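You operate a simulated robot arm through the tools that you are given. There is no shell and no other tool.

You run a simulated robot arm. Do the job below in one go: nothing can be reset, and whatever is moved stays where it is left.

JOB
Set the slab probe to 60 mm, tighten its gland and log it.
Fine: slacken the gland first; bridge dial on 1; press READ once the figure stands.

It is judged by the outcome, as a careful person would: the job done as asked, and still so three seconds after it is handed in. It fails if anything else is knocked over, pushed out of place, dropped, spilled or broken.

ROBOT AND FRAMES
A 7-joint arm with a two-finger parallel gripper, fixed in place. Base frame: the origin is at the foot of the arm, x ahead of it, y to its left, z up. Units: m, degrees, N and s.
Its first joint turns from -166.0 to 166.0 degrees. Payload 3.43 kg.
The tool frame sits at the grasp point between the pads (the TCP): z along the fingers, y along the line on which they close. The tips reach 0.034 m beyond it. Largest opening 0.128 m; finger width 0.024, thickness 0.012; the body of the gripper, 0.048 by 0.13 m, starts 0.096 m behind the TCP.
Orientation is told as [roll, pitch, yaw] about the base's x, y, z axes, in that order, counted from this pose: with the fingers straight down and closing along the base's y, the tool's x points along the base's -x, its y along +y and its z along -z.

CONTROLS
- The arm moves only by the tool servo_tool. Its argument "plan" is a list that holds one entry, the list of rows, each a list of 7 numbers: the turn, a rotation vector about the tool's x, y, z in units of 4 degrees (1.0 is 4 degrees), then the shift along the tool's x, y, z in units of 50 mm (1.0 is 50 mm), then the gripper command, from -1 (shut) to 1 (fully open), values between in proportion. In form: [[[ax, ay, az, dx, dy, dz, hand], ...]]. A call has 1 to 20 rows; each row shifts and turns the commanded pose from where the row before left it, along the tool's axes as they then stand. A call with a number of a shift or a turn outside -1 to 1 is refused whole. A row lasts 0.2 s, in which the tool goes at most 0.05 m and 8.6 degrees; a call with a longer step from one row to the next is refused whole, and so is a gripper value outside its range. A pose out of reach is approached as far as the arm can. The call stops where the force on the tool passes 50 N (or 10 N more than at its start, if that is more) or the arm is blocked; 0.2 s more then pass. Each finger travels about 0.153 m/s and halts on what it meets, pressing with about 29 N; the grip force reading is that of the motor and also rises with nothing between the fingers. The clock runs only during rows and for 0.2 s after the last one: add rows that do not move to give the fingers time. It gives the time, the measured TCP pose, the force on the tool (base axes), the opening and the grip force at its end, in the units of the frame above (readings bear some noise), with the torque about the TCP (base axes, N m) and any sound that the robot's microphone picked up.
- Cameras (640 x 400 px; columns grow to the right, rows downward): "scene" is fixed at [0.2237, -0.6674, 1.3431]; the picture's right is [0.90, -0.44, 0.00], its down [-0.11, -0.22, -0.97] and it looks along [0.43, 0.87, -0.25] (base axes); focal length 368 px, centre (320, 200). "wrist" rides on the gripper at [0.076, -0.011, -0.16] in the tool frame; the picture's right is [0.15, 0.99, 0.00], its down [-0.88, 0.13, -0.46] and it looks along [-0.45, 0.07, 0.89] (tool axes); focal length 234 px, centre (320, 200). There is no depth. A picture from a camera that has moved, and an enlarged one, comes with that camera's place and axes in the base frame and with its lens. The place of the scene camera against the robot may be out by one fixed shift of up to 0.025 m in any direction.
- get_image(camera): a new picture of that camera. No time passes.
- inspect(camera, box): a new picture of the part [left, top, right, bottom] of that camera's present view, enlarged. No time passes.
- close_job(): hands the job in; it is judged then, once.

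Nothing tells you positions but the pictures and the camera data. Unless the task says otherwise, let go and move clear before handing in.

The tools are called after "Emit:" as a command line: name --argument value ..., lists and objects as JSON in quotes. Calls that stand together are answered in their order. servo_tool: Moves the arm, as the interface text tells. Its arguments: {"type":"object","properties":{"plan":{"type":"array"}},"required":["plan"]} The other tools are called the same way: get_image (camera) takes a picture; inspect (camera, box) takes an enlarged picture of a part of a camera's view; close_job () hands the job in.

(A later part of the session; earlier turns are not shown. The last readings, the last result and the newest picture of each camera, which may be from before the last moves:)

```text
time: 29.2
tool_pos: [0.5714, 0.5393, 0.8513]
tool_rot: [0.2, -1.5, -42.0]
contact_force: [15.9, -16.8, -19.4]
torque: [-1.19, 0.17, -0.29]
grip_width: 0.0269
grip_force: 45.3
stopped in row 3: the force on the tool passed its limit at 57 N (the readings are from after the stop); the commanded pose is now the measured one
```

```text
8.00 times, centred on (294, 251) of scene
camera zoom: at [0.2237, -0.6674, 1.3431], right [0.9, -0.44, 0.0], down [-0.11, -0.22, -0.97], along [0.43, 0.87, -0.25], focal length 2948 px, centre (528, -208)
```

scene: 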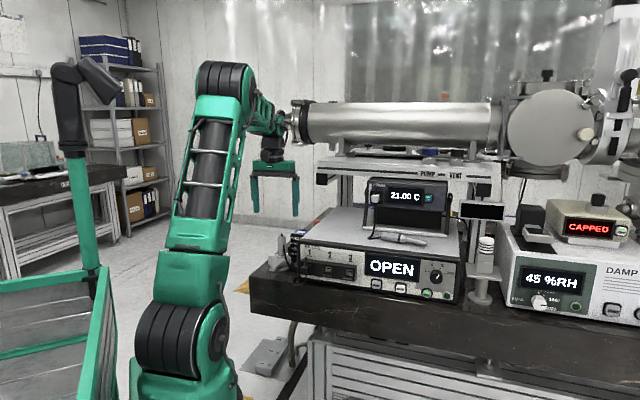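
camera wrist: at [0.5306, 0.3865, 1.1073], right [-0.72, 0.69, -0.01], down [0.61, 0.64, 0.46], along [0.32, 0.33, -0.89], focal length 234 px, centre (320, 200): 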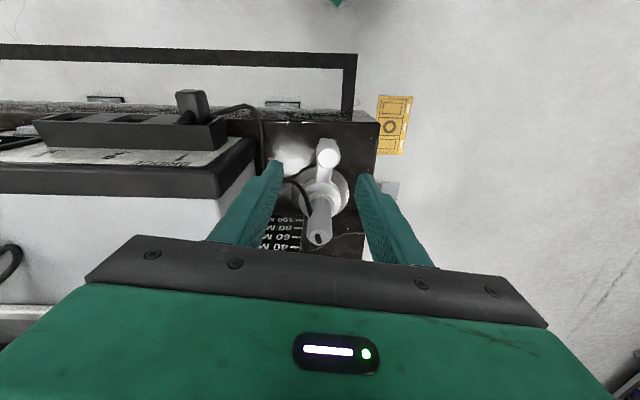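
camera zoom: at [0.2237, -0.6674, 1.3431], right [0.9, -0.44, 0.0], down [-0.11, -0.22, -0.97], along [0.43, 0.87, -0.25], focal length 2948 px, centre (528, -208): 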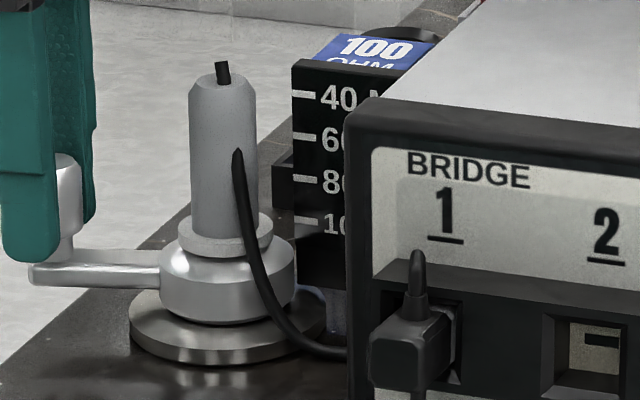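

A hard stop came at about 74° from where it began, so the lever has two ends. I'll open, rise clear and line up over the probe handle to test which state this is.

Emit:
servo_tool --plan '[[[0, 0, 0, 0, 0, 0, 0.0], [0, 0, 0, 0, 0, 0, 0.0], [0, 0, 0, 0, 0, -0.8, 0.0], [0, 0, 0, 0, 0, -0.8, 0.0], [0, 0, 0, 0, 0, -0.8, 0.0], [0, 0, 0, 0, 0, 0, 0.0]]]'

Emit:
get_image --camera "wrist"

Emit:
inspect --camera "wrist" --box '[260, 120, 460, 245]'

Emit:
inspect --camera "scene" --box '[262, 226, 326, 276]'

```text
time: 30.6
tool_pos: [0.5637, 0.5436, 0.9741]
tool_rot: [0.3, -1.2, -41.5]
contact_force: [-0.1, 0.0, -0.4]
torque: [-0.01, -0.03, -0.03]
grip_width: 0.0641
grip_force: 0.0
```

```text
taken
camera wrist: at [0.497, 0.5875, 1.1328], right [0.55, 0.84, 0.0], down [0.74, -0.48, 0.47], along [0.4, -0.26, -0.88], focal length 234 px, centre (320, 200)
```

wrist: 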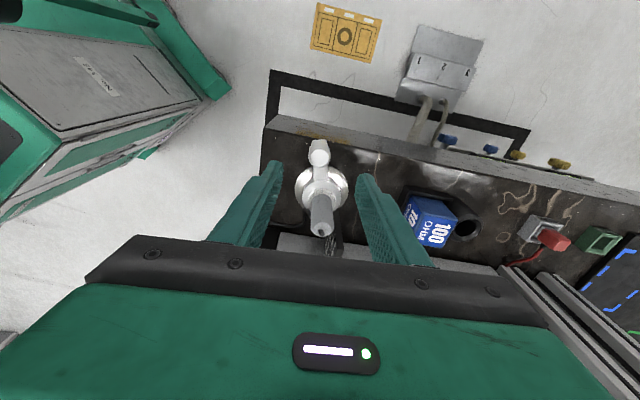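

```text
3.20 times, centred on (360, 182) of wrist
camera zoom: at [0.497, 0.5875, 1.1328], right [0.55, 0.84, 0.0], down [0.74, -0.48, 0.47], along [0.4, -0.26, -0.88], focal length 749 px, centre (192, 256)
```

zoom: 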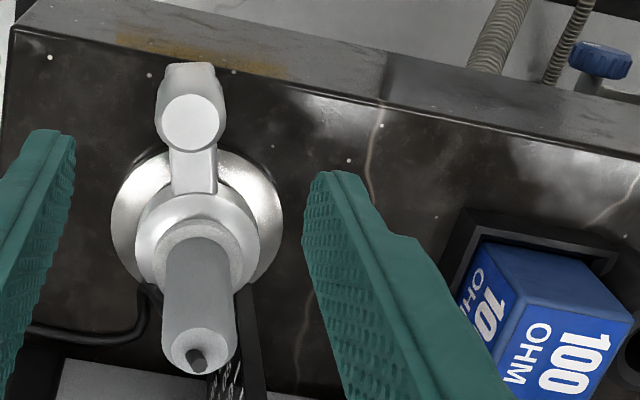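

```text
8.00 times, centred on (294, 251) of scene
camera zoom: at [0.2237, -0.6674, 1.3431], right [0.9, -0.44, 0.0], down [-0.11, -0.22, -0.97], along [0.43, 0.87, -0.25], focal length 2948 px, centre (528, -208)
```

zoom: 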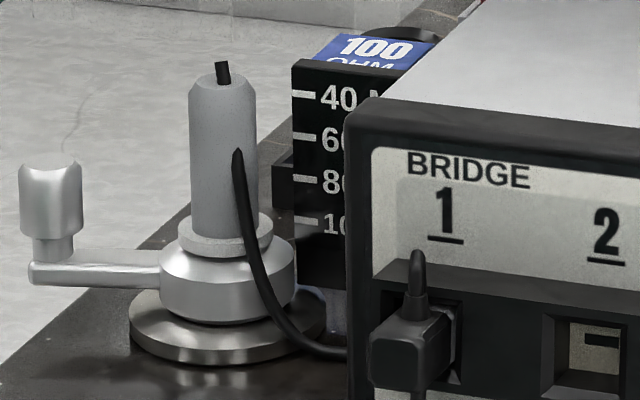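

The lever now rests pointing to the bench edge. I'll level the tool, move over the probe handle at about (0.640, 0.4995), and check the alignment.

Emit:
servo_tool --plan '[[[0.222, 0.138, 0.875, 0, 0, 0, 0.0], [0, 0, 0, -0.85, 0.228, 0, 0.0], [0, 0, 0, -0.85, 0.228, 0, 0.0], [0, 0, 0, 0, 0, 0, 0.0], [0, 0, 0, 0, 0, 0, 0.0]]]'

Emit:
get_image --camera "wrist"

Emit:
inspect --camera "wrist" --box '[220, 120, 420, 245]'

Emit:
inspect --camera "scene" --box '[230, 190, 330, 290]'

```text
time: 31.8
tool_pos: [0.6435, 0.5002, 0.9756]
tool_rot: [-0.6, -0.5, -45.2]
contact_force: [0.5, 0.8, -0.3]
torque: [0.04, -0.03, 0.01]
grip_width: 0.064
grip_force: 0.0
```

```text
taken
camera wrist: at [0.5814, 0.5473, 1.1351], right [0.6, 0.8, -0.01], down [0.71, -0.53, 0.46], along [0.37, -0.28, -0.89], focal length 234 px, centre (320, 200)
```

wrist: 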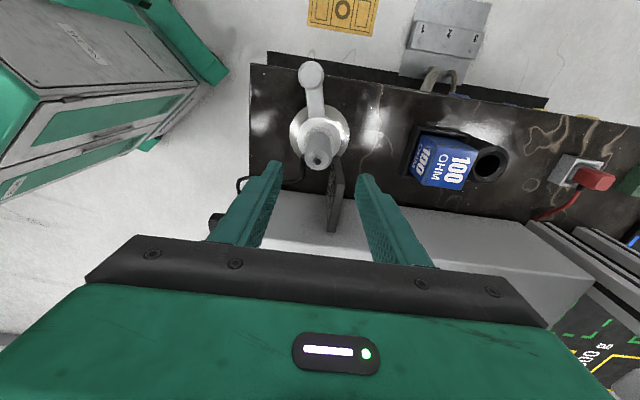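

```text
3.20 times, centred on (320, 182) of wrist
camera zoom: at [0.5814, 0.5473, 1.1351], right [0.6, 0.8, -0.01], down [0.71, -0.53, 0.46], along [0.37, -0.28, -0.89], focal length 749 px, centre (320, 256)
```

zoom: 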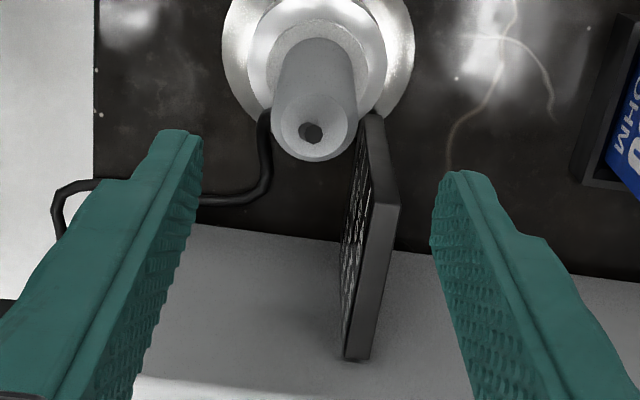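

```text
4.00 times, centred on (280, 240) of scene
camera zoom: at [0.2237, -0.6674, 1.3431], right [0.9, -0.44, 0.0], down [-0.11, -0.22, -0.97], along [0.43, 0.87, -0.25], focal length 1474 px, centre (480, 40)
```

zoom: 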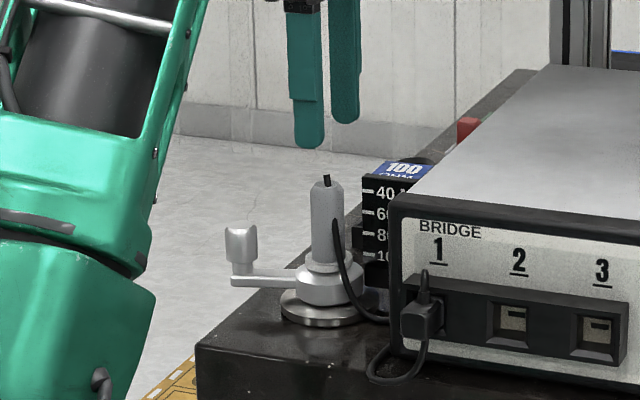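

The handle sits about 4 mm off the finger centre, and the fingers clear the scale plate. I'll correct that, lower partway to straddle the top, and check again.

Emit:
servo_tool --plan '[[[0, 0, 0, 0.04, -0.065, 0, 0.0], [0, 0, 0, 0, 0, 0.55, 0.0], [0, 0, 0, 0, 0, 0.55, 0.0], [0, 0, 0, 0, 0, 0, 0.0]]]'

Emit:
inspect --camera "wrist" --box '[220, 120, 420, 245]'

Emit:
inspect --camera "scene" --box '[250, 200, 330, 280]'

```text
time: 32.8
tool_pos: [0.6395, 0.4994, 0.9197]
tool_rot: [-0.4, -0.7, -45.1]
contact_force: [0.1, -0.3, -0.4]
torque: [-0.01, 0.01, 0.01]
grip_width: 0.0642
grip_force: 0.0
```

```text
3.20 times, centred on (320, 182) of wrist
camera zoom: at [0.5777, 0.547, 1.0792], right [0.6, 0.8, -0.01], down [0.71, -0.53, 0.46], along [0.37, -0.28, -0.89], focal length 749 px, centre (320, 256)
```

zoom: 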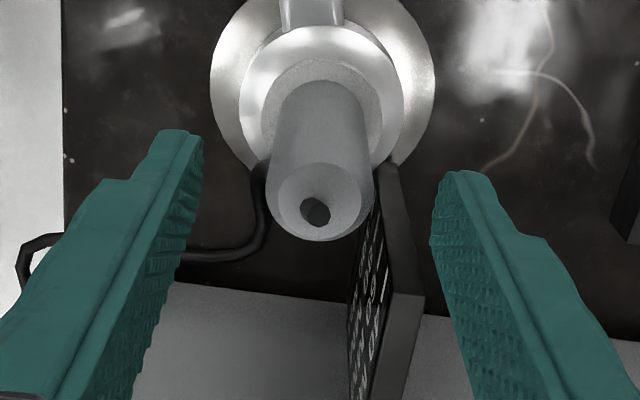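

```text
5.00 times, centred on (290, 240) of scene
camera zoom: at [0.2237, -0.6674, 1.3431], right [0.9, -0.44, 0.0], down [-0.11, -0.22, -0.97], along [0.43, 0.87, -0.25], focal length 1842 px, centre (470, 0)
```

zoom: 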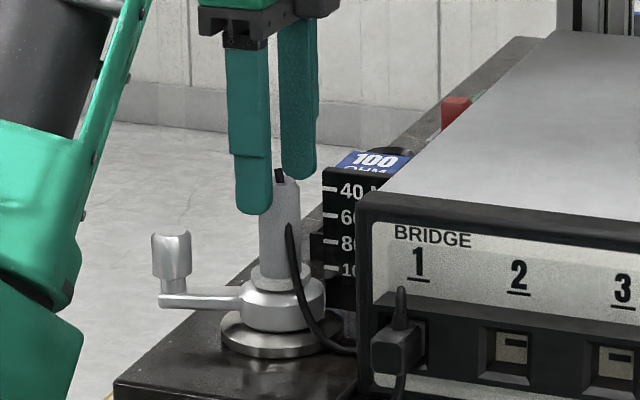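

It's well centred now, within about 1.5 mm. I'll lower to handle height just above the flange and close.

Emit:
servo_tool --plan '[[[0, 0, 0, 0.01, 0, 0.45, 0.0], [0, 0, 0, 0, 0, 0.45, 0.0], [0, 0, 0, 0, 0, 0, 0.0]]]'

Emit:
servo_tool --plan '[[[0, 0, 0, 0, 0, 0, -1], [0, 0, 0, 0, 0, 0, -1], [0, 0, 0, 0, 0, 0, -1]]]'

Emit:
inspect --camera "wrist" --box '[220, 120, 420, 245]'

Emit:
inspect --camera "scene" --box '[250, 200, 330, 280]'

```text
time: 33.6
tool_pos: [0.6397, 0.4989, 0.875]
tool_rot: [-0.6, -0.6, -45.1]
contact_force: [0.4, -0.3, -0.8]
torque: [0.02, -0.01, 0.01]
grip_width: 0.064
grip_force: 0.0
```

```text
time: 34.4
tool_pos: [0.6393, 0.4992, 0.8747]
tool_rot: [-0.4, -0.7, -45.1]
contact_force: [-0.1, -1.1, -1.1]
torque: [1.74, -1.73, 0.14]
grip_width: 0.0288
grip_force: 45.5
```

```text
3.20 times, centred on (320, 182) of wrist
camera zoom: at [0.5776, 0.5467, 1.0348], right [0.6, 0.8, -0.01], down [0.71, -0.53, 0.46], along [0.37, -0.28, -0.89], focal length 749 px, centre (320, 256)
```

zoom: 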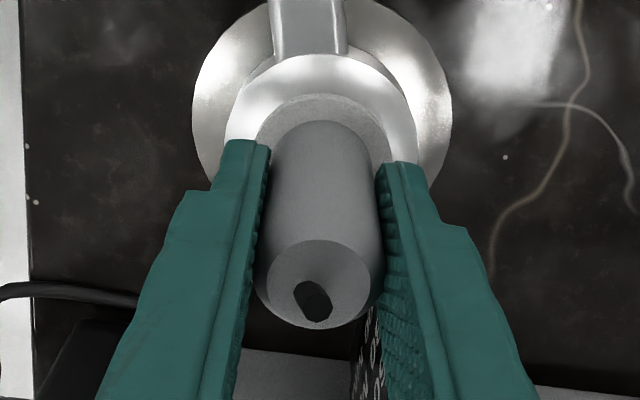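

```text
5.00 times, centred on (290, 240) of scene
camera zoom: at [0.2237, -0.6674, 1.3431], right [0.9, -0.44, 0.0], down [-0.11, -0.22, -0.97], along [0.43, 0.87, -0.25], focal length 1842 px, centre (470, 0)
```

zoom: 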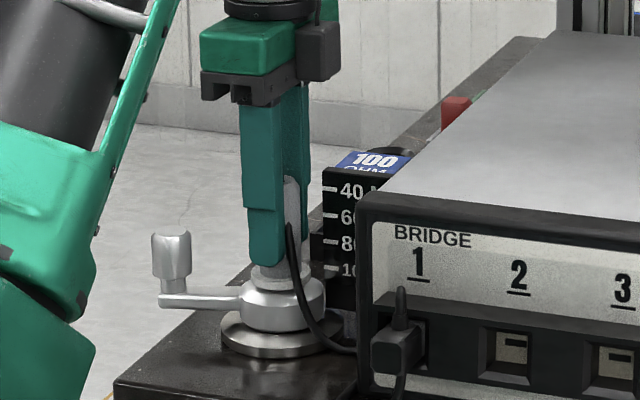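

The handle is held, at 28.8 mm wide. I'll try a gentle 4 mm lift to learn whether the gland is slack in this lever position.

Emit:
servo_tool --plan '[[[0, 0, 0, 0, 0, -0.04, -1], [0, 0, 0, 0, 0, -0.04, -1], [0, 0, 0, 0, 0, 0, -1]]]'

Emit:
inspect --camera "scene" --box '[262, 226, 326, 276]'

Emit:
inspect --camera "wrist" --box '[220, 120, 420, 245]'

```text
time: 35.2
tool_pos: [0.6405, 0.4996, 0.8793]
tool_rot: [-0.5, -0.6, -45.1]
contact_force: [5.5, 6.9, -1.5]
torque: [1.77, -1.66, 0.0]
grip_width: 0.0286
grip_force: 44.9
```

```text
8.00 times, centred on (294, 251) of scene
camera zoom: at [0.2237, -0.6674, 1.3431], right [0.9, -0.44, 0.0], down [-0.11, -0.22, -0.97], along [0.43, 0.87, -0.25], focal length 2948 px, centre (528, -208)
```

zoom: 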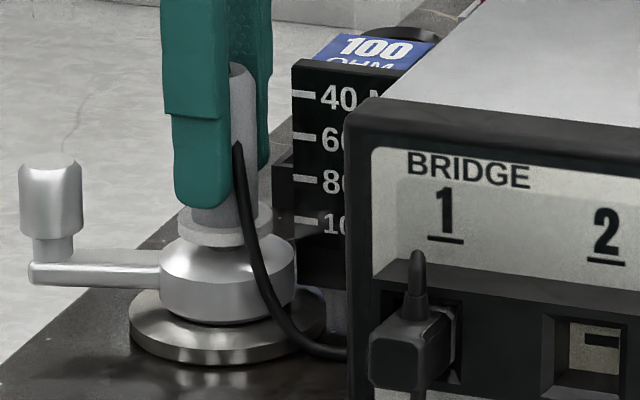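

```text
3.20 times, centred on (320, 182) of wrist
camera zoom: at [0.5776, 0.5466, 1.0394], right [0.6, 0.8, -0.01], down [0.71, -0.53, 0.46], along [0.37, -0.28, -0.89], focal length 749 px, centre (320, 256)
```

zoom: 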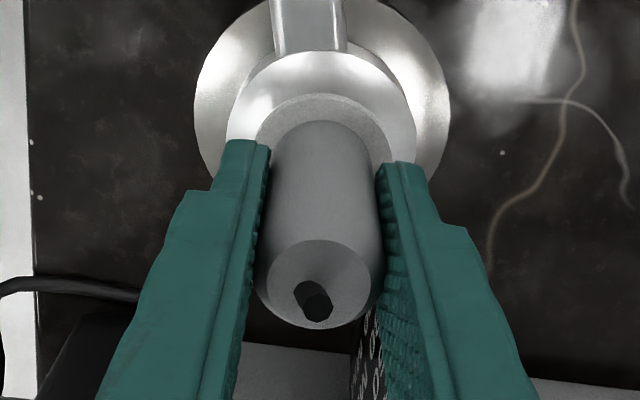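

The flange rose with the tool, so the gland is slack with the lever here. Before I lift further, I'll let go at this small height to see if the probe holds by itself.

Emit:
servo_tool --plan '[[[0, 0, 0, 0, 0, 0, -0.3], [0, 0, 0, 0, 0, 0, -0.3], [0, 0, 0, 0, 0, 0, -0.3], [0, 0, 0, 0, 0, 0, -0.3]]]'

Emit:
inspect --camera "scene" --box '[262, 226, 326, 276]'

Emit:
inspect --camera "scene" --box '[360, 245, 460, 305]'

```text
time: 36.2
tool_pos: [0.6387, 0.4987, 0.8774]
tool_rot: [-0.5, -0.7, -45.1]
contact_force: [-0.3, -0.2, 0.6]
torque: [0.01, 0.02, 0.02]
grip_width: 0.0448
grip_force: 0.1
```

```text
8.00 times, centred on (294, 251) of scene
camera zoom: at [0.2237, -0.6674, 1.3431], right [0.9, -0.44, 0.0], down [-0.11, -0.22, -0.97], along [0.43, 0.87, -0.25], focal length 2948 px, centre (528, -208)
```

zoom: 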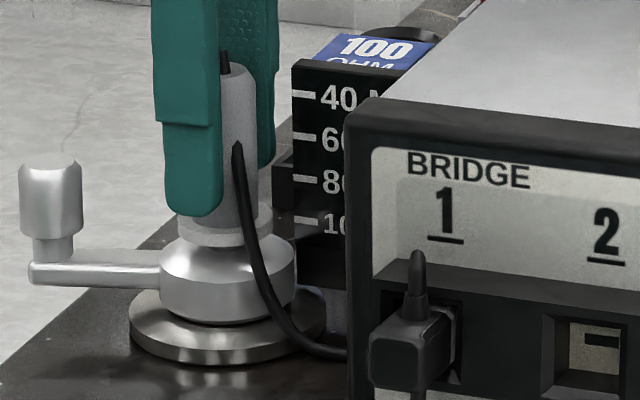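

```text
6.40 times, centred on (410, 275) of scene
camera zoom: at [0.2237, -0.6674, 1.3431], right [0.9, -0.44, 0.0], down [-0.11, -0.22, -0.97], along [0.43, 0.87, -0.25], focal length 2358 px, centre (-256, -280)
```

zoom: 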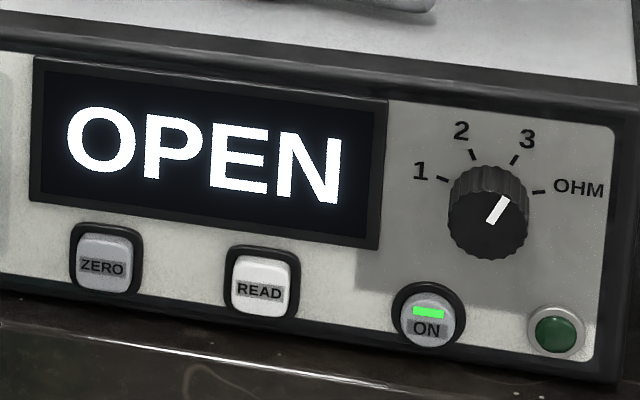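

The probe stays put by friction when released. I'll grip again, lift about 33 mm toward 60, and then compare the flange with the scale.

Emit:
servo_tool --plan '[[[0, 0, 0, 0, 0, 0, -1], [0, 0, 0, 0, 0, 0, -1], [0, 0, 0, 0, 0, 0, -1], [0, 0, 0, 0, 0, -0.11, -1], [0, 0, 0, 0, 0, -0.11, -1], [0, 0, 0, 0, 0, -0.11, -1], [0, 0, 0, 0, 0, -0.11, -1], [0, 0, 0, 0, 0, -0.11, -1], [0, 0, 0, 0, 0, -0.11, -1], [0, 0, 0, 0, 0, 0, -1]]]'

Emit:
inspect --camera "scene" --box '[262, 226, 326, 276]'

Emit:
get_image --camera "wrist"

```text
time: 38.4
tool_pos: [0.6393, 0.499, 0.9124]
tool_rot: [-0.3, -0.6, -45.1]
contact_force: [15.5, 18.7, 0.9]
torque: [2.35, -1.31, 0.29]
grip_width: 0.0286
grip_force: 44.8
```

```text
8.00 times, centred on (294, 251) of scene
camera zoom: at [0.2237, -0.6674, 1.3431], right [0.9, -0.44, 0.0], down [-0.11, -0.22, -0.97], along [0.43, 0.87, -0.25], focal length 2948 px, centre (528, -208)
```

zoom: 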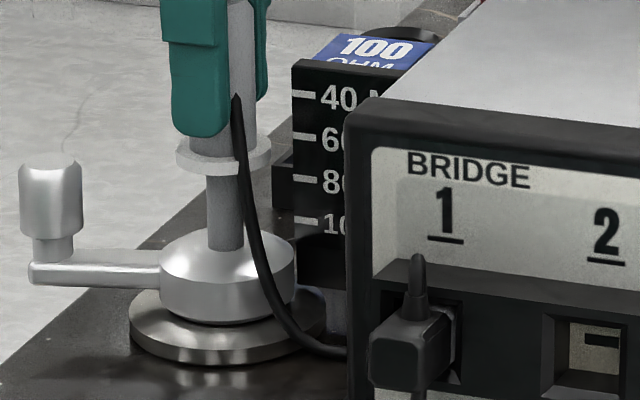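

```text
taken
camera wrist: at [0.5774, 0.5466, 1.0722], right [0.6, 0.8, -0.01], down [0.71, -0.53, 0.46], along [0.37, -0.28, -0.89], focal length 234 px, centre (320, 200)
```

wrist: 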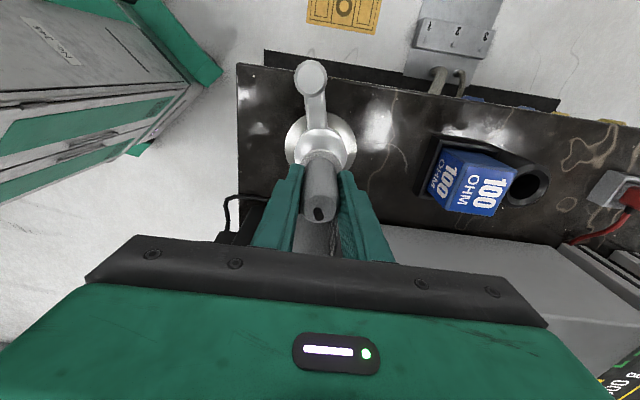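

The probe is up about 38 mm and the flange is near the 60 mark, but the scene camera looks from above, so there is parallax. I'll release, rise clear and back off, then take a level look at the flange against the scale.

Emit:
servo_tool --plan '[[[0, 0, 0, 0, 0, 0, -0.3], [0, 0, 0, 0, 0, 0, -0.3], [0, 0, 0, 0, 0, -0.5, -0.3], [0, 0, 0, 0, 0, -0.8, -0.3], [0, 0, 0, 0, 0, -0.8, -0.3], [0, 0, 0, 0, -0.8, 0, -0.3], [0, 0, 0, 0, -0.8, 0, -0.3], [0, 0, 0, 0, -0.8, 0, -0.3], [0, 0, 0, 0, -0.8, 0, -0.3], [0, 0, 0, 0, -0.8, 0, -0.3], [0, 0, 0, 0, 0, 0, -0.3]]]'

Emit:
inspect --camera "scene" --box '[262, 226, 326, 276]'

Emit:
get_image --camera "scene"

```text
time: 40.8
tool_pos: [0.4976, 0.3593, 1.019]
tool_rot: [-0.6, -0.6, -45.2]
contact_force: [-0.2, 0.6, 0.0]
torque: [0.0, 0.02, 0.0]
grip_width: 0.0449
grip_force: 0.0
```

```text
8.00 times, centred on (294, 251) of scene
camera zoom: at [0.2237, -0.6674, 1.3431], right [0.9, -0.44, 0.0], down [-0.11, -0.22, -0.97], along [0.43, 0.87, -0.25], focal length 2948 px, centre (528, -208)
```

zoom: 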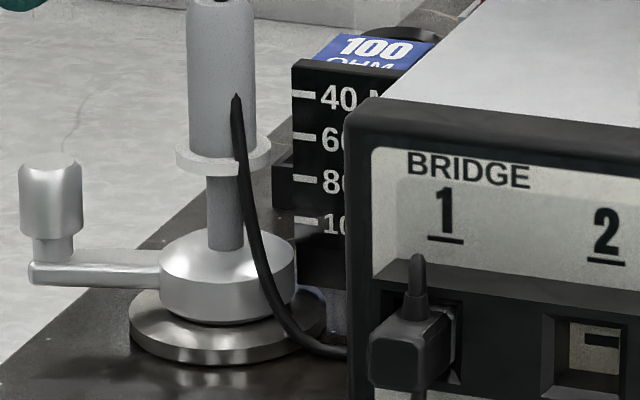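

```text
taken
```

scene: 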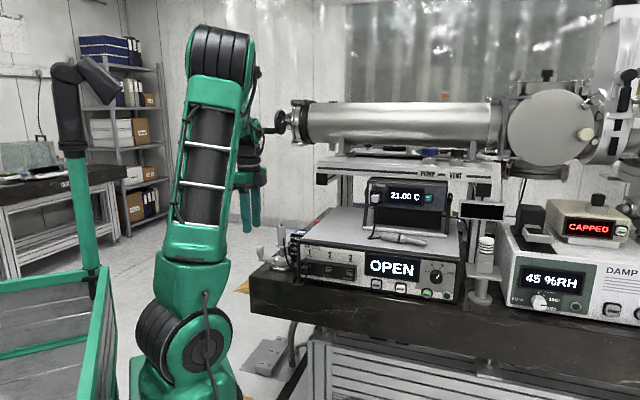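

The probe held at its raised height. I'll turn the tool to face the bench so I can bring the camera to a level view.

Emit:
servo_tool --plan '[[[0, 0, -1, 0, 0, 0, -0.3], [0, 0, -1, 0, 0, 0, -0.3], [0, 0, -1, 0, 0, 0, -0.3], [0, 0, -1, 0, 0, 0, -0.3], [0, 0, -1, 0, 0, 0, -0.3], [0, 0, -1, 0, 0, 0, -0.3], [0, 0, -1, 0, 0, 0, -0.3], [0, 0, -1, 0, 0, 0, -0.3], [0, 0, -1, 0, 0, 0, -0.3], [0, 0, -1, 0, 0, 0, -0.3], [0, 0, -1, 0, 0, 0, -0.3], [0, 0, -1, 0, 0, 0, -0.3], [0, 0, -1, 0, 0, 0, -0.3], [0, 0, -1, 0, 0, 0, -0.3], [0, 0, -1, 0, 0, 0, -0.3], [0, 0, -1, 0, 0, 0, -0.3], [0, 0, -1, 0, 0, 0, -0.3], [0, 0, -1, 0, 0, 0, -0.3], [0, 0, -1, 0, 0, 0, -0.3], [0, 0, -1, 0, 0, 0, -0.3]]]'

Emit:
servo_tool --plan '[[[0, 0, -1, 0, 0, 0, -0.3], [0, 0, -1, 0, 0, 0, -0.3], [0, 0, -0.5, 0, 0, 0, -0.3], [0, -1, 0, 0, 0, 0, -0.3], [0, -1, 0, 0, 0, 0, -0.3], [0, -1, 0, 0, 0, 0, -0.3], [0, -1, 0, 0, 0, 0, -0.3], [0, 0, 0, 0, 0, 0, -0.3]]]'

Emit:
get_image --camera "scene"

Emit:
get_image --camera "wrist"

```text
time: 45.0
tool_pos: [0.4959, 0.3589, 1.0189]
tool_rot: [-0.7, 0.4, 35.1]
contact_force: [-0.7, 0.4, 0.4]
torque: [-0.02, -0.01, -0.01]
grip_width: 0.0448
grip_force: 0.1
```

```text
time: 46.8
tool_pos: [0.4967, 0.359, 1.0189]
tool_rot: [-0.6, -15.6, 45.0]
contact_force: [0.8, 0.4, 0.6]
torque: [0.02, -0.01, -0.01]
grip_width: 0.0446
grip_force: 0.0
```

```text
taken
```

scene: 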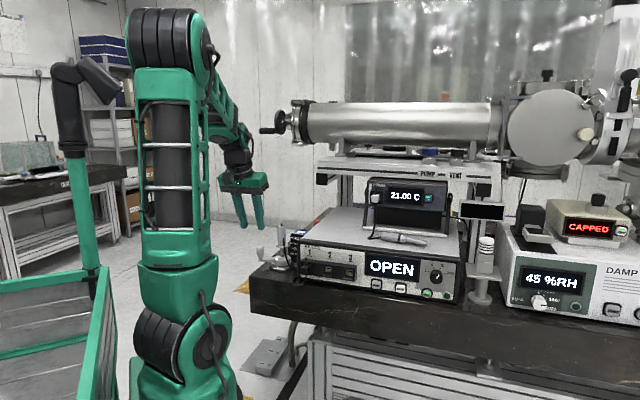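

```text
taken
camera wrist: at [0.4214, 0.2695, 1.1531], right [-0.8, 0.6, -0.05], down [0.42, 0.61, 0.67], along [0.44, 0.52, -0.74], focal length 234 px, centre (320, 200)
```

wrist: 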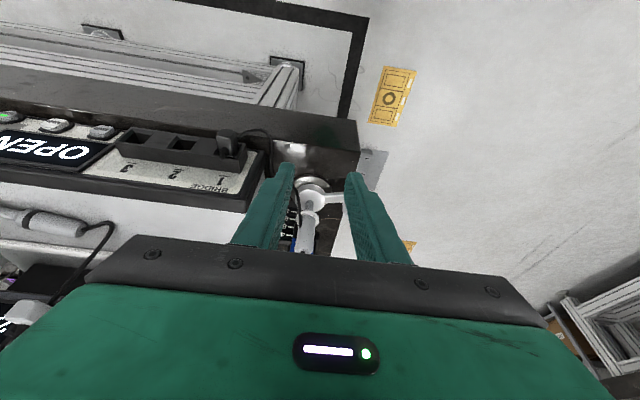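

The tilt direction is confirmed. I'll continue to about 63° so the camera looks level, with the fingers opened wide for an unobstructed view.

Emit:
servo_tool --plan '[[[0, -1, 0, 0, 0, 0, 1], [0, -1, 0, 0, 0, 0, 1], [0, -1, 0, 0, 0, 0, 1], [0, -1, 0, 0, 0, 0, 1], [0, -1, 0, 0, 0, 0, 1], [0, -1, 0, 0, 0, 0, 1], [0, -1, 0, 0, 0, 0, 1], [0, -1, 0, 0, 0, 0, 1], [0, -1, 0, 0, 0, 0, 1], [0, -1, 0, 0, 0, 0, 1], [0, -1, 0, 0, 0, 0, 1], [0, -0.85, 0, 0, 0, 0, 1], [0, 0, 0, 0, 0, 0, 1]]]'

Emit:
get_image --camera "scene"

Emit:
get_image --camera "wrist"

```text
time: 49.6
tool_pos: [0.4985, 0.376, 1.0079]
tool_rot: [-1.3, -62.9, 46.1]
contact_force: [-0.4, 0.6, -0.2]
torque: [0.01, 0.01, -0.01]
grip_width: 0.1281
grip_force: 0.1
out of reach, approached as far as the arm can: row 12
```

```text
taken
```

scene: 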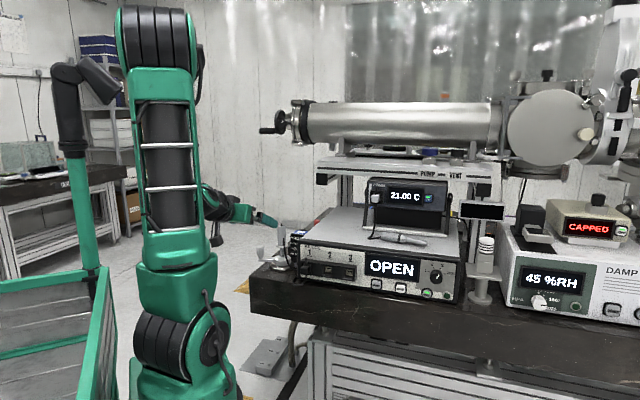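

```text
taken
camera wrist: at [0.3808, 0.2434, 1.0139], right [-0.74, 0.65, -0.14], down [-0.1, 0.1, 0.99], along [0.66, 0.75, 0.0], focal length 234 px, centre (320, 200)
```

wrist: 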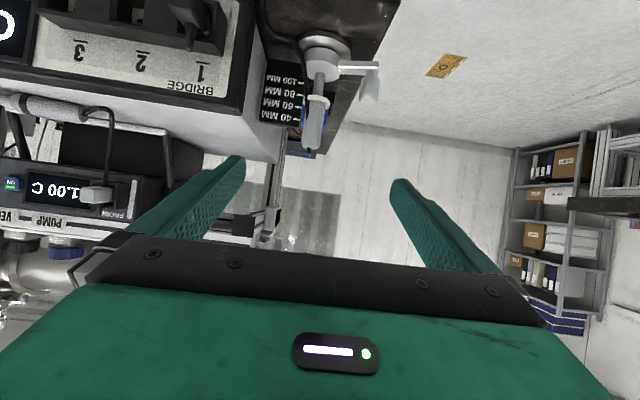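

The arm was near its inner limit there. Moving outward and down will bring the camera level with the flange.

Emit:
servo_tool --plan '[[[0, 0, 0, -0.454, 0, 0.891, 1], [0, 0, 0, 0.6, 0, 0.3, 1], [0, 0, 0, 0.6, 0, 0.3, 1], [0, 0, 0, 0.6, 0, 0.3, 1], [0, 0, 0, 0.6, 0, 0.3, 1], [0, 0, 0, 0, 0, 0, 1], [0, 0, 0, 0, 0, 0, 1]]]'

Emit:
get_image --camera "scene"

Emit:
get_image --camera "wrist"

```text
time: 51.2
tool_pos: [0.534, 0.4094, 0.8742]
tool_rot: [-1.2, -63.0, 45.9]
contact_force: [0.3, 0.1, 0.5]
torque: [0.03, 0.0, 0.0]
grip_width: 0.1279
grip_force: 0.1
```

```text
taken
```

scene: 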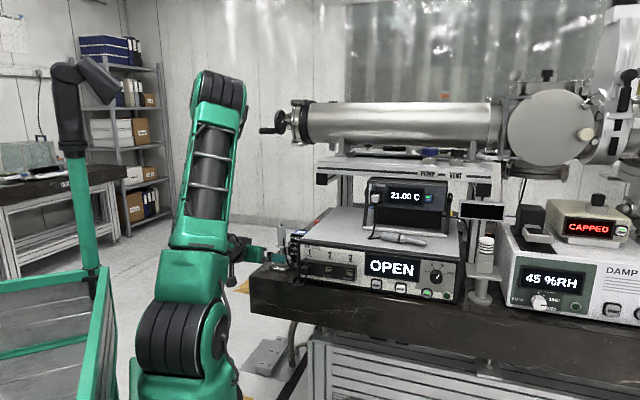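

```text
taken
camera wrist: at [0.4166, 0.277, 0.8804], right [-0.74, 0.65, -0.14], down [-0.1, 0.1, 0.99], along [0.66, 0.75, 0.0], focal length 234 px, centre (320, 200)
```

wrist: 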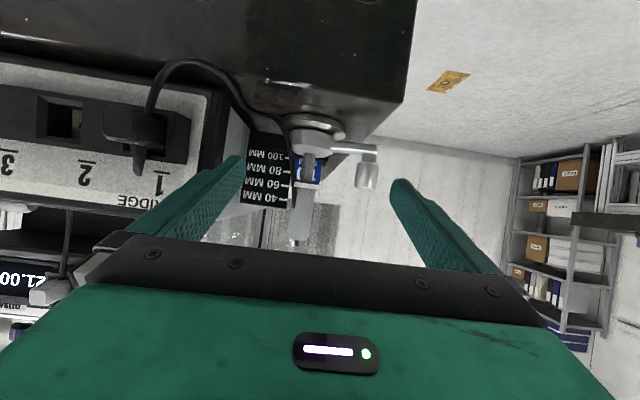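

The camera is now nearly level, with the picture upside down. I'll zoom in on the flange and scale.

Emit:
inspect --camera "wrist" --box '[235, 120, 345, 250]'

Emit:
inspect --camera "wrist" --box '[264, 150, 328, 210]'

```text
3.08 times, centred on (290, 185) of wrist
camera zoom: at [0.4166, 0.277, 0.8804], right [-0.74, 0.65, -0.14], down [-0.1, 0.1, 0.99], along [0.66, 0.75, 0.0], focal length 720 px, centre (412, 246)
```

zoom: 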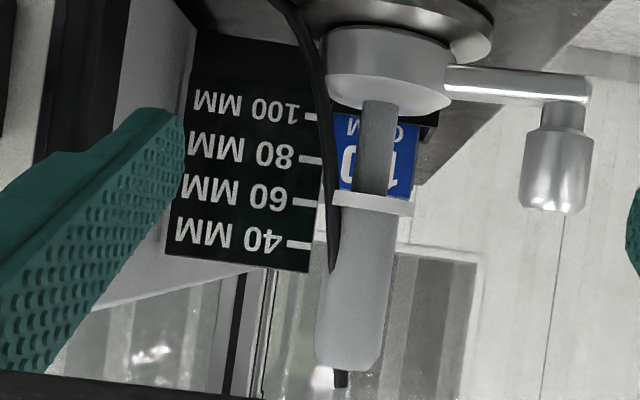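

```text
6.67 times, centred on (296, 180) of wrist
camera zoom: at [0.4166, 0.277, 0.8804], right [-0.74, 0.65, -0.14], down [-0.1, 0.1, 0.99], along [0.66, 0.75, 0.0], focal length 1561 px, centre (480, 333)
```

zoom: 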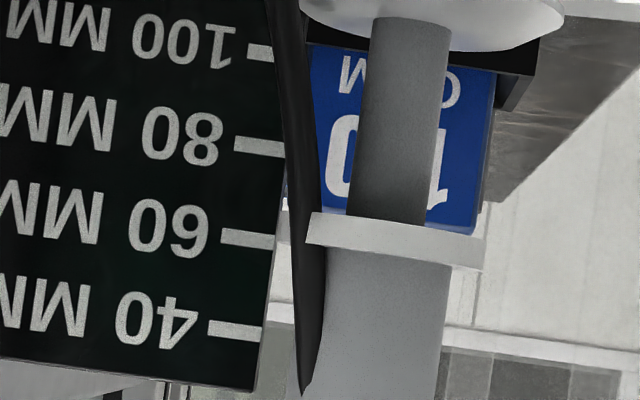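

The level view is clear. The flange is about 4 mm thick with its centre at z≈0.8645 and the 60 line at z≈0.867, so it reads about 62.6 and needs roughly 2.6 mm more lift. I'll back the tool up and return to the vertical grip.

Emit:
servo_tool --plan '[[[0, 0, 0, -0.695, 0, -0.354, 1], [0, 0, 0, -0.695, 0, -0.354, 1], [0, 0, 0, -0.695, 0, -0.354, 1], [0, 0, 0, -0.695, 0, -0.354, 1], [0, 1, 0, 0, 0, 0, 0], [0, 1, 0, 0, 0, 0, 0], [0, 1, 0, 0, 0, 0, 0], [0, 1, 0, 0, 0, 0, 0], [0, 1, 0, 0, 0, 0, 0], [0, 1, 0, 0, 0, 0, 0], [0, 1, 0, 0, 0, 0, 0], [0, 1, 0, 0, 0, 0, 0], [0, 1, 0, 0, 0, 0, 0], [0, 1, 0, 0, 0, 0, 0], [0, 1, 0, 0, 0, 0, 0], [0, 1, 0, 0, 0, 0, 0], [0, 1, 0, 0, 0, 0, 0], [0, 1, 0, 0, 0, 0, 0], [0, 1, 0, 0, 0, 0, 0], [0, 0.85, 0, 0, 0, 0, 0]]]'

Emit:
servo_tool --plan '[[[0, 0, 1, 0, 0, 0, 0], [0, 0, 1, 0, 0, 0, 0], [0, 0, 1, 0, 0, 0, 0], [0, 0, 1, 0, 0, 0, 0], [0, 0, 1, 0, 0, 0, 0], [0, 0, 1, 0, 0, 0, 0], [0, 0, 1, 0, 0, 0, 0], [0, 0, 1, 0, 0, 0, 0], [0, 0, 1, 0, 0, 0, 0], [0, 0, 1, 0, 0, 0, 0], [0, 0, 1, 0, 0, 0, 0], [0, 0, 1, 0, 0, 0, 0], [0, 0, 1, 0, 0, 0, 0], [0, 0, 1, 0, 0, 0, 0], [0, 0, 1, 0, 0, 0, 0], [0, 0, 1, 0, 0, 0, 0], [0, 0, 1, 0, 0, 0, 0], [0, 0, 1, 0, 0, 0, 0], [0, 0, 1, 0, 0, 0, 0], [0, 0, 1, 0, 0, 0, 0]]]'

Emit:
servo_tool --plan '[[[0, 0, 1, 0, 0, 0, 0], [0, 0, 1, 0, 0, 0, 0], [0, 0, 0.5, 0, 0, 0, 0], [0, 0, 0, 0, 0, 0, 0]]]'

Emit:
get_image --camera "wrist"

Emit:
get_image --camera "scene"

```text
time: 55.4
tool_pos: [0.5327, 0.412, 1.029]
tool_rot: [-0.7, 0.5, 44.9]
contact_force: [0.0, 0.5, -0.3]
torque: [0.01, 0.03, 0.0]
grip_width: 0.0639
grip_force: 0.2
```

```text
time: 59.6
tool_pos: [0.5326, 0.4113, 1.0289]
tool_rot: [-0.5, -0.5, -35.2]
contact_force: [0.5, -0.2, -0.3]
torque: [0.01, 0.0, -0.01]
grip_width: 0.0643
grip_force: 0.0
```

```text
time: 60.6
tool_pos: [0.532, 0.4114, 1.0298]
tool_rot: [-0.5, -0.6, -45.1]
contact_force: [-0.2, -0.3, -0.3]
torque: [0.0, 0.0, 0.02]
grip_width: 0.0641
grip_force: 0.1
```

```text
taken
camera wrist: at [0.4701, 0.4587, 1.1893], right [0.6, 0.8, -0.01], down [0.71, -0.53, 0.46], along [0.37, -0.28, -0.89], focal length 234 px, centre (320, 200)
```

wrist: 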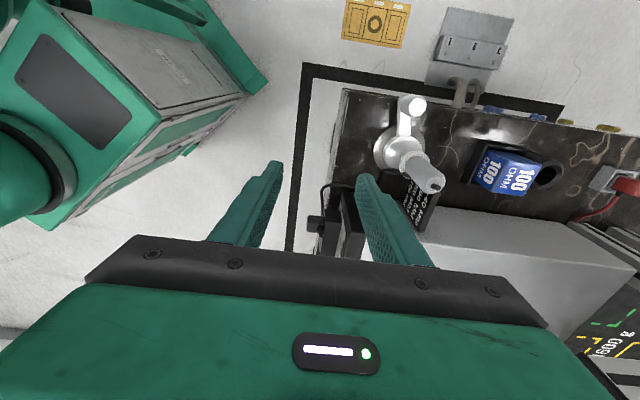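

```text
taken
```

scene: 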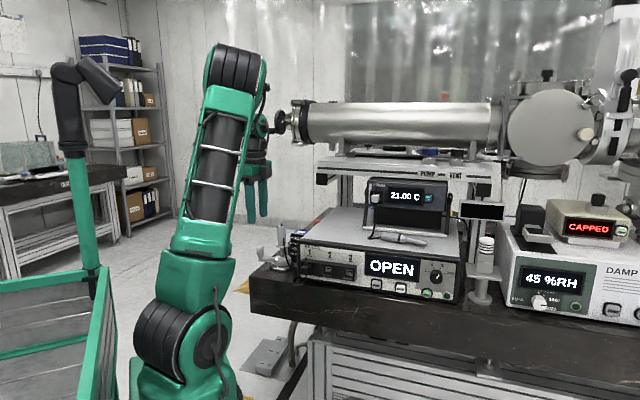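

The tool is back to vertical. I'll move over the raised probe at a safe height and check the centring.

Emit:
servo_tool --plan '[[[0, 0, 0, -0.065, 0.69, 0, 0], [0, 0, 0, -0.065, 0.69, 0, 0], [0, 0, 0, -0.065, 0.69, 0, 0], [0, 0, 0, -0.065, 0.69, 0, 0], [0, 0, 0, 0, 0, 0, 0], [0, 0, 0, 0, 0, 0, 0]]]'

Emit:
inspect --camera "wrist" --box '[220, 120, 420, 245]'

```text
time: 62.0
tool_pos: [0.6385, 0.4999, 1.0272]
tool_rot: [-0.5, -0.6, -45.1]
contact_force: [0.5, 0.1, 0.0]
torque: [0.0, 0.04, -0.01]
grip_width: 0.064
grip_force: 0.0
```

```text
3.20 times, centred on (320, 182) of wrist
camera zoom: at [0.5776, 0.5474, 1.1871], right [0.6, 0.8, -0.01], down [0.71, -0.53, 0.46], along [0.37, -0.28, -0.89], focal length 749 px, centre (320, 256)
```

zoom: 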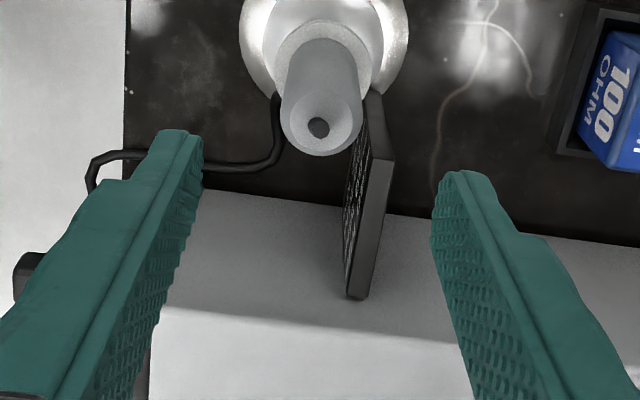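

It's centred to within about 2 mm. I'll descend to the same handle height and grip, then read the pose before a small lift.

Emit:
servo_tool --plan '[[[0, 0, 0, -0.03, 0.02, 0.57, 0], [0, 0, 0, 0, 0, 0.57, 0], [0, 0, 0, 0, 0, 0.57, 0], [0, 0, 0, 0, 0, 0.56, 0], [0, 0, 0, 0, 0, 0, 0], [0, 0, 0, 0, 0, 0, -1], [0, 0, 0, 0, 0, 0, -1], [0, 0, 0, 0, 0, 0, -1]]]'

Emit:
servo_tool --plan '[[[0, 0, 0, 0, 0, -0.026, -1], [0, 0, 0, 0, 0, -0.026, -1], [0, 0, 0, 0, 0, 0, -1], [0, 0, 0, 0, 0, 0, -1]]]'

Emit:
inspect --camera "scene" --box '[262, 226, 326, 276]'

```text
time: 63.8
tool_pos: [0.6415, 0.4965, 0.9154]
tool_rot: [-0.5, -0.6, -45.1]
contact_force: [-10.8, -14.7, -3.2]
torque: [1.42, -1.31, 0.16]
grip_width: 0.0287
grip_force: 44.7
```

```text
time: 64.8
tool_pos: [0.6406, 0.4965, 0.9168]
tool_rot: [-0.3, -0.7, -45.0]
contact_force: [-6.7, -18.8, -1.7]
torque: [1.69, -1.01, 0.35]
grip_width: 0.0289
grip_force: 44.5
```

```text
8.00 times, centred on (294, 251) of scene
camera zoom: at [0.2237, -0.6674, 1.3431], right [0.9, -0.44, 0.0], down [-0.11, -0.22, -0.97], along [0.43, 0.87, -0.25], focal length 2948 px, centre (528, -208)
```

zoom: 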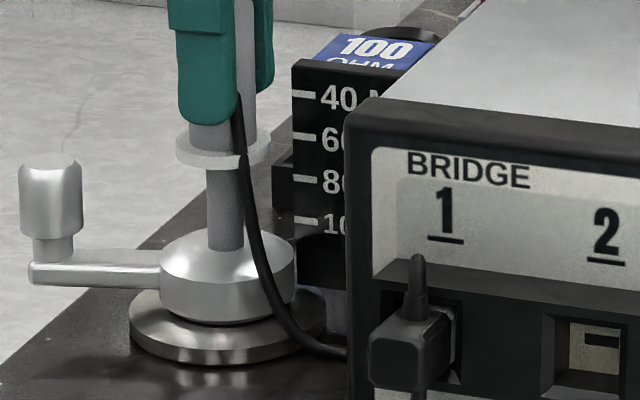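

The probe moved up slightly, as commanded. I'll zoom in on the flange against the 60 line before letting go.

Emit:
inspect --camera "scene" --box '[276, 238, 308, 258]'

```text
16.00 times, centred on (292, 248) of scene
camera zoom: at [0.2237, -0.6674, 1.3431], right [0.9, -0.44, 0.0], down [-0.11, -0.22, -0.97], along [0.43, 0.87, -0.25], focal length 5896 px, centre (768, -568)
```

zoom: 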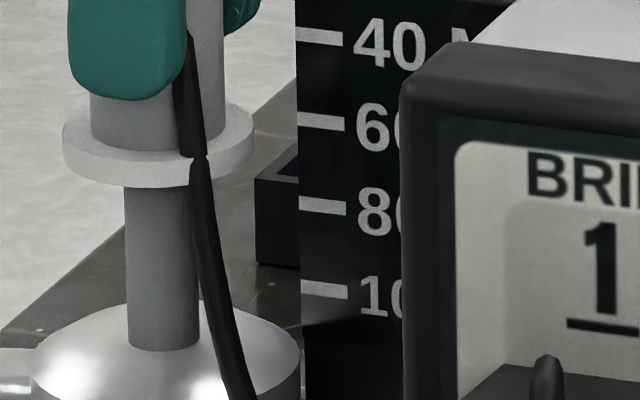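

The flange is now centred close to the 60 line. I'll release it, go up, and move over the lever knob with the tool turned to grip across its arc.

Emit:
servo_tool --plan '[[[0, 0, 0, 0, 0, 0, -0.3], [0, 0, 0, 0, 0, 0, -0.3], [0, 0, 0, 0, 0, -0.5, -0.3], [0, 0, 0, 0, 0, -0.8, -0.3], [0, 0, 0, 0, 0, -0.8, -0.3], [0, 0, 0, 0.732, -0.187, 0, 0], [0, 0, 0, 0.732, -0.187, 0, 0], [0, 0, -1, 0, 0, 0, 0], [0, 0, -1, 0, 0, 0, 0], [0, 0, -1, 0, 0, 0, 0], [0, 0, -1, 0, 0, 0, 0], [0, 0, -0.25, 0, 0, 0, 0], [0, 0, 0, 0, 0, 0, 0]]]'

Emit:
inspect --camera "scene" --box '[276, 238, 308, 258]'

Emit:
get_image --camera "wrist"

Emit:
inspect --camera "wrist" --box '[220, 120, 420, 245]'

```text
time: 67.6
tool_pos: [0.5771, 0.5381, 1.0218]
tool_rot: [-0.6, -0.4, -28.1]
contact_force: [0.0, 0.6, 0.4]
torque: [-0.01, 0.03, -0.02]
grip_width: 0.0643
grip_force: 0.0
```

```text
16.00 times, centred on (292, 248) of scene
camera zoom: at [0.2237, -0.6674, 1.3431], right [0.9, -0.44, 0.0], down [-0.11, -0.22, -0.97], along [0.43, 0.87, -0.25], focal length 5896 px, centre (768, -568)
```

zoom: 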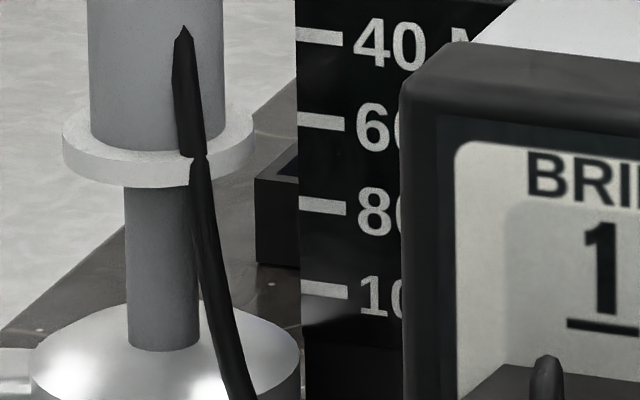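

```text
taken
camera wrist: at [0.504, 0.5655, 1.182], right [0.34, 0.94, -0.01], down [0.84, -0.29, 0.46], along [0.43, -0.17, -0.89], focal length 234 px, centre (320, 200)
```

wrist: 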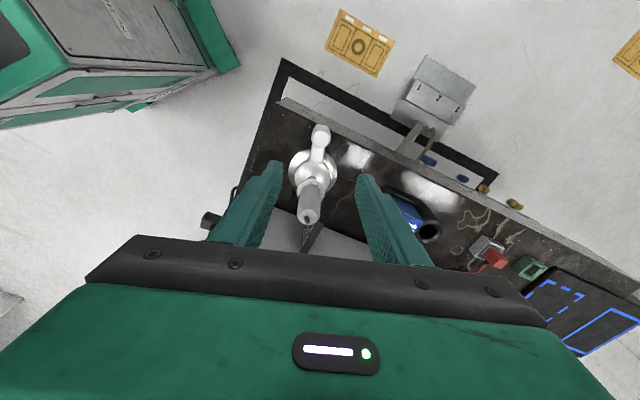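

```text
3.20 times, centred on (320, 182) of wrist
camera zoom: at [0.504, 0.5655, 1.182], right [0.34, 0.94, -0.01], down [0.84, -0.29, 0.46], along [0.43, -0.17, -0.89], focal length 749 px, centre (320, 256)
```

zoom: 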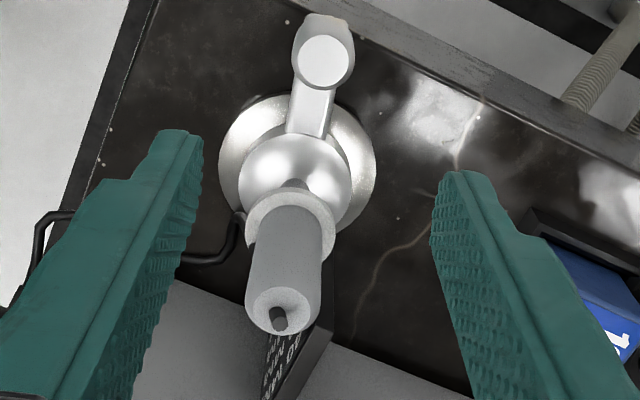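

The probe stayed exactly where I left it. The knob is at about (0.575, 0.535); I'll correct by 3–4 mm, lower to just above it, and check.

Emit:
servo_tool --plan '[[[0, 0, 0, 0.01, -0.072, 0, 0], [0, 0, 0, 0, 0, 0.78, 0], [0, 0, 0, 0, 0, 0.78, 0], [0, 0, 0, 0, 0, 0.78, 0], [0, 0, 0, 0, 0, 0, 0]]]'

Emit:
inspect --camera "wrist" --box '[220, 120, 420, 245]'

Emit:
inspect --camera "scene" --box '[230, 190, 330, 290]'

```text
time: 68.8
tool_pos: [0.5754, 0.5331, 0.9043]
tool_rot: [-0.6, -0.5, -28.1]
contact_force: [-0.5, 0.4, 0.5]
torque: [-0.03, -0.03, -0.01]
grip_width: 0.0641
grip_force: 0.0
```

```text
3.20 times, centred on (320, 182) of wrist
camera zoom: at [0.5029, 0.5611, 1.0648], right [0.34, 0.94, -0.01], down [0.84, -0.29, 0.46], along [0.43, -0.16, -0.89], focal length 749 px, centre (320, 256)
```

zoom: 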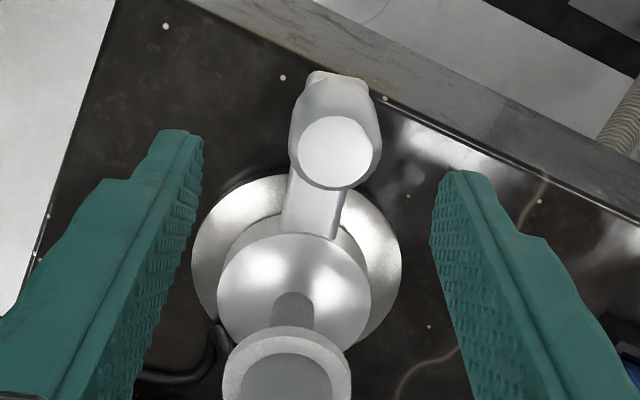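

```text
4.00 times, centred on (280, 240) of scene
camera zoom: at [0.2237, -0.6674, 1.3431], right [0.9, -0.44, 0.0], down [-0.11, -0.22, -0.97], along [0.43, 0.87, -0.25], focal length 1474 px, centre (480, 40)
```

zoom: 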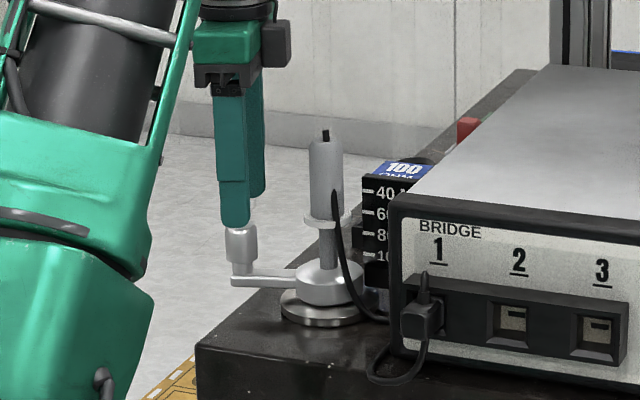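

The knob sits about 5 mm to the right of centre, so I'll shift, descend and close on it.

Emit:
servo_tool --plan '[[[0, 0, 0, 0.03, 0.1, 0, 0], [0, 0, 0, 0, 0, 0.56, 0], [0, 0, 0, 0, 0, 0.56, 0], [0, 0, 0, 0, 0, 0, 0], [0, 0, 0, 0, 0, 0, -1], [0, 0, 0, 0, 0, 0, -1], [0, 0, 0, 0, 0, 0, -1]]]'

Emit:
inspect --camera "wrist" --box '[220, 120, 420, 245]'

```text
time: 70.4
tool_pos: [0.5752, 0.5388, 0.849]
tool_rot: [-0.5, -0.5, -28.1]
contact_force: [-1.6, -0.9, -6.8]
torque: [1.5, -1.34, -0.07]
grip_width: 0.0283
grip_force: 45.1
```

```text
3.20 times, centred on (320, 182) of wrist
camera zoom: at [0.5034, 0.5668, 1.009], right [0.34, 0.94, -0.01], down [0.84, -0.29, 0.46], along [0.43, -0.17, -0.89], focal length 749 px, centre (320, 256)
```

zoom: 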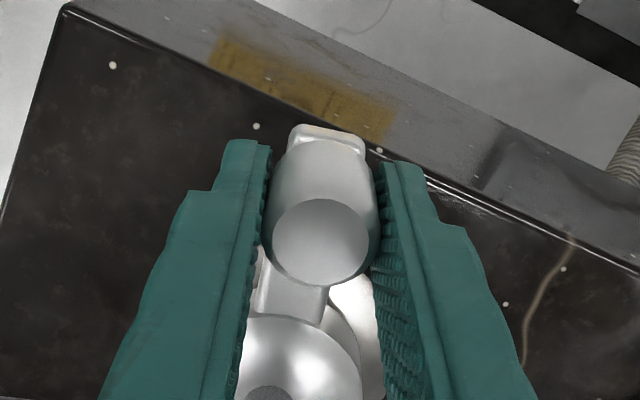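

The knob is held again at its slack stop. I'll now turn it counter-clockwise back toward tight, in stages, reading the force.

Emit:
servo_tool --plan '[[[0, 0, -1, 0, -0.109, 0, -1], [0, 0, -1, 0, -0.109, 0, -1], [0, 0, -1, 0, -0.109, 0, -1], [0, 0, -1, 0, -0.109, 0, -1], [0, 0, -1, 0, -0.109, 0, -1], [0, 0, -1, 0, -0.109, 0, -1], [0, 0, 0, 0, 0, 0, -1]]]'

Emit:
inspect --camera "wrist" --box '[220, 120, 420, 245]'

Emit:
inspect --camera "scene" --box '[262, 226, 326, 276]'

```text
time: 72.0
tool_pos: [0.5649, 0.5066, 0.8497]
tool_rot: [-0.8, -0.1, -4.0]
contact_force: [-8.4, 2.0, -18.0]
torque: [1.9, -0.43, 0.12]
grip_width: 0.0282
grip_force: 45.2
```

```text
3.20 times, centred on (320, 182) of wrist
camera zoom: at [0.4884, 0.5035, 1.0098], right [-0.08, 1.0, -0.01], down [0.89, 0.08, 0.46], along [0.45, 0.02, -0.89], focal length 749 px, centre (320, 256)
```

zoom: 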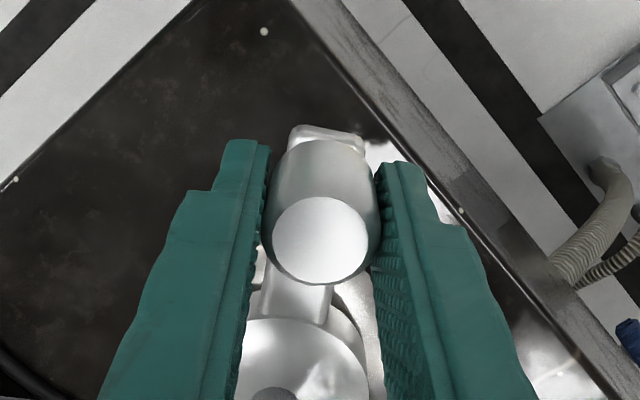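

```text
8.00 times, centred on (294, 251) of scene
camera zoom: at [0.2237, -0.6674, 1.3431], right [0.9, -0.44, 0.0], down [-0.11, -0.22, -0.97], along [0.43, 0.87, -0.25], focal length 2948 px, centre (528, -208)
```

zoom: 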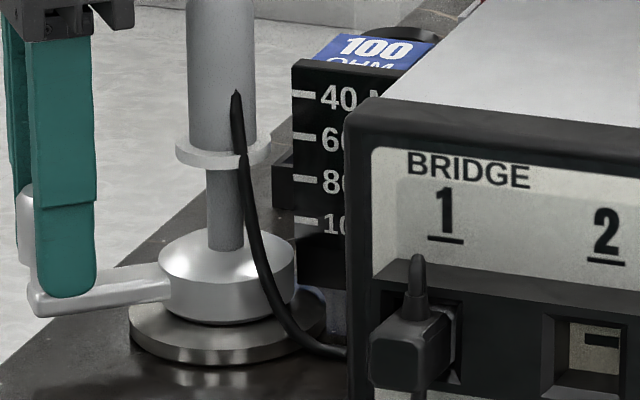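

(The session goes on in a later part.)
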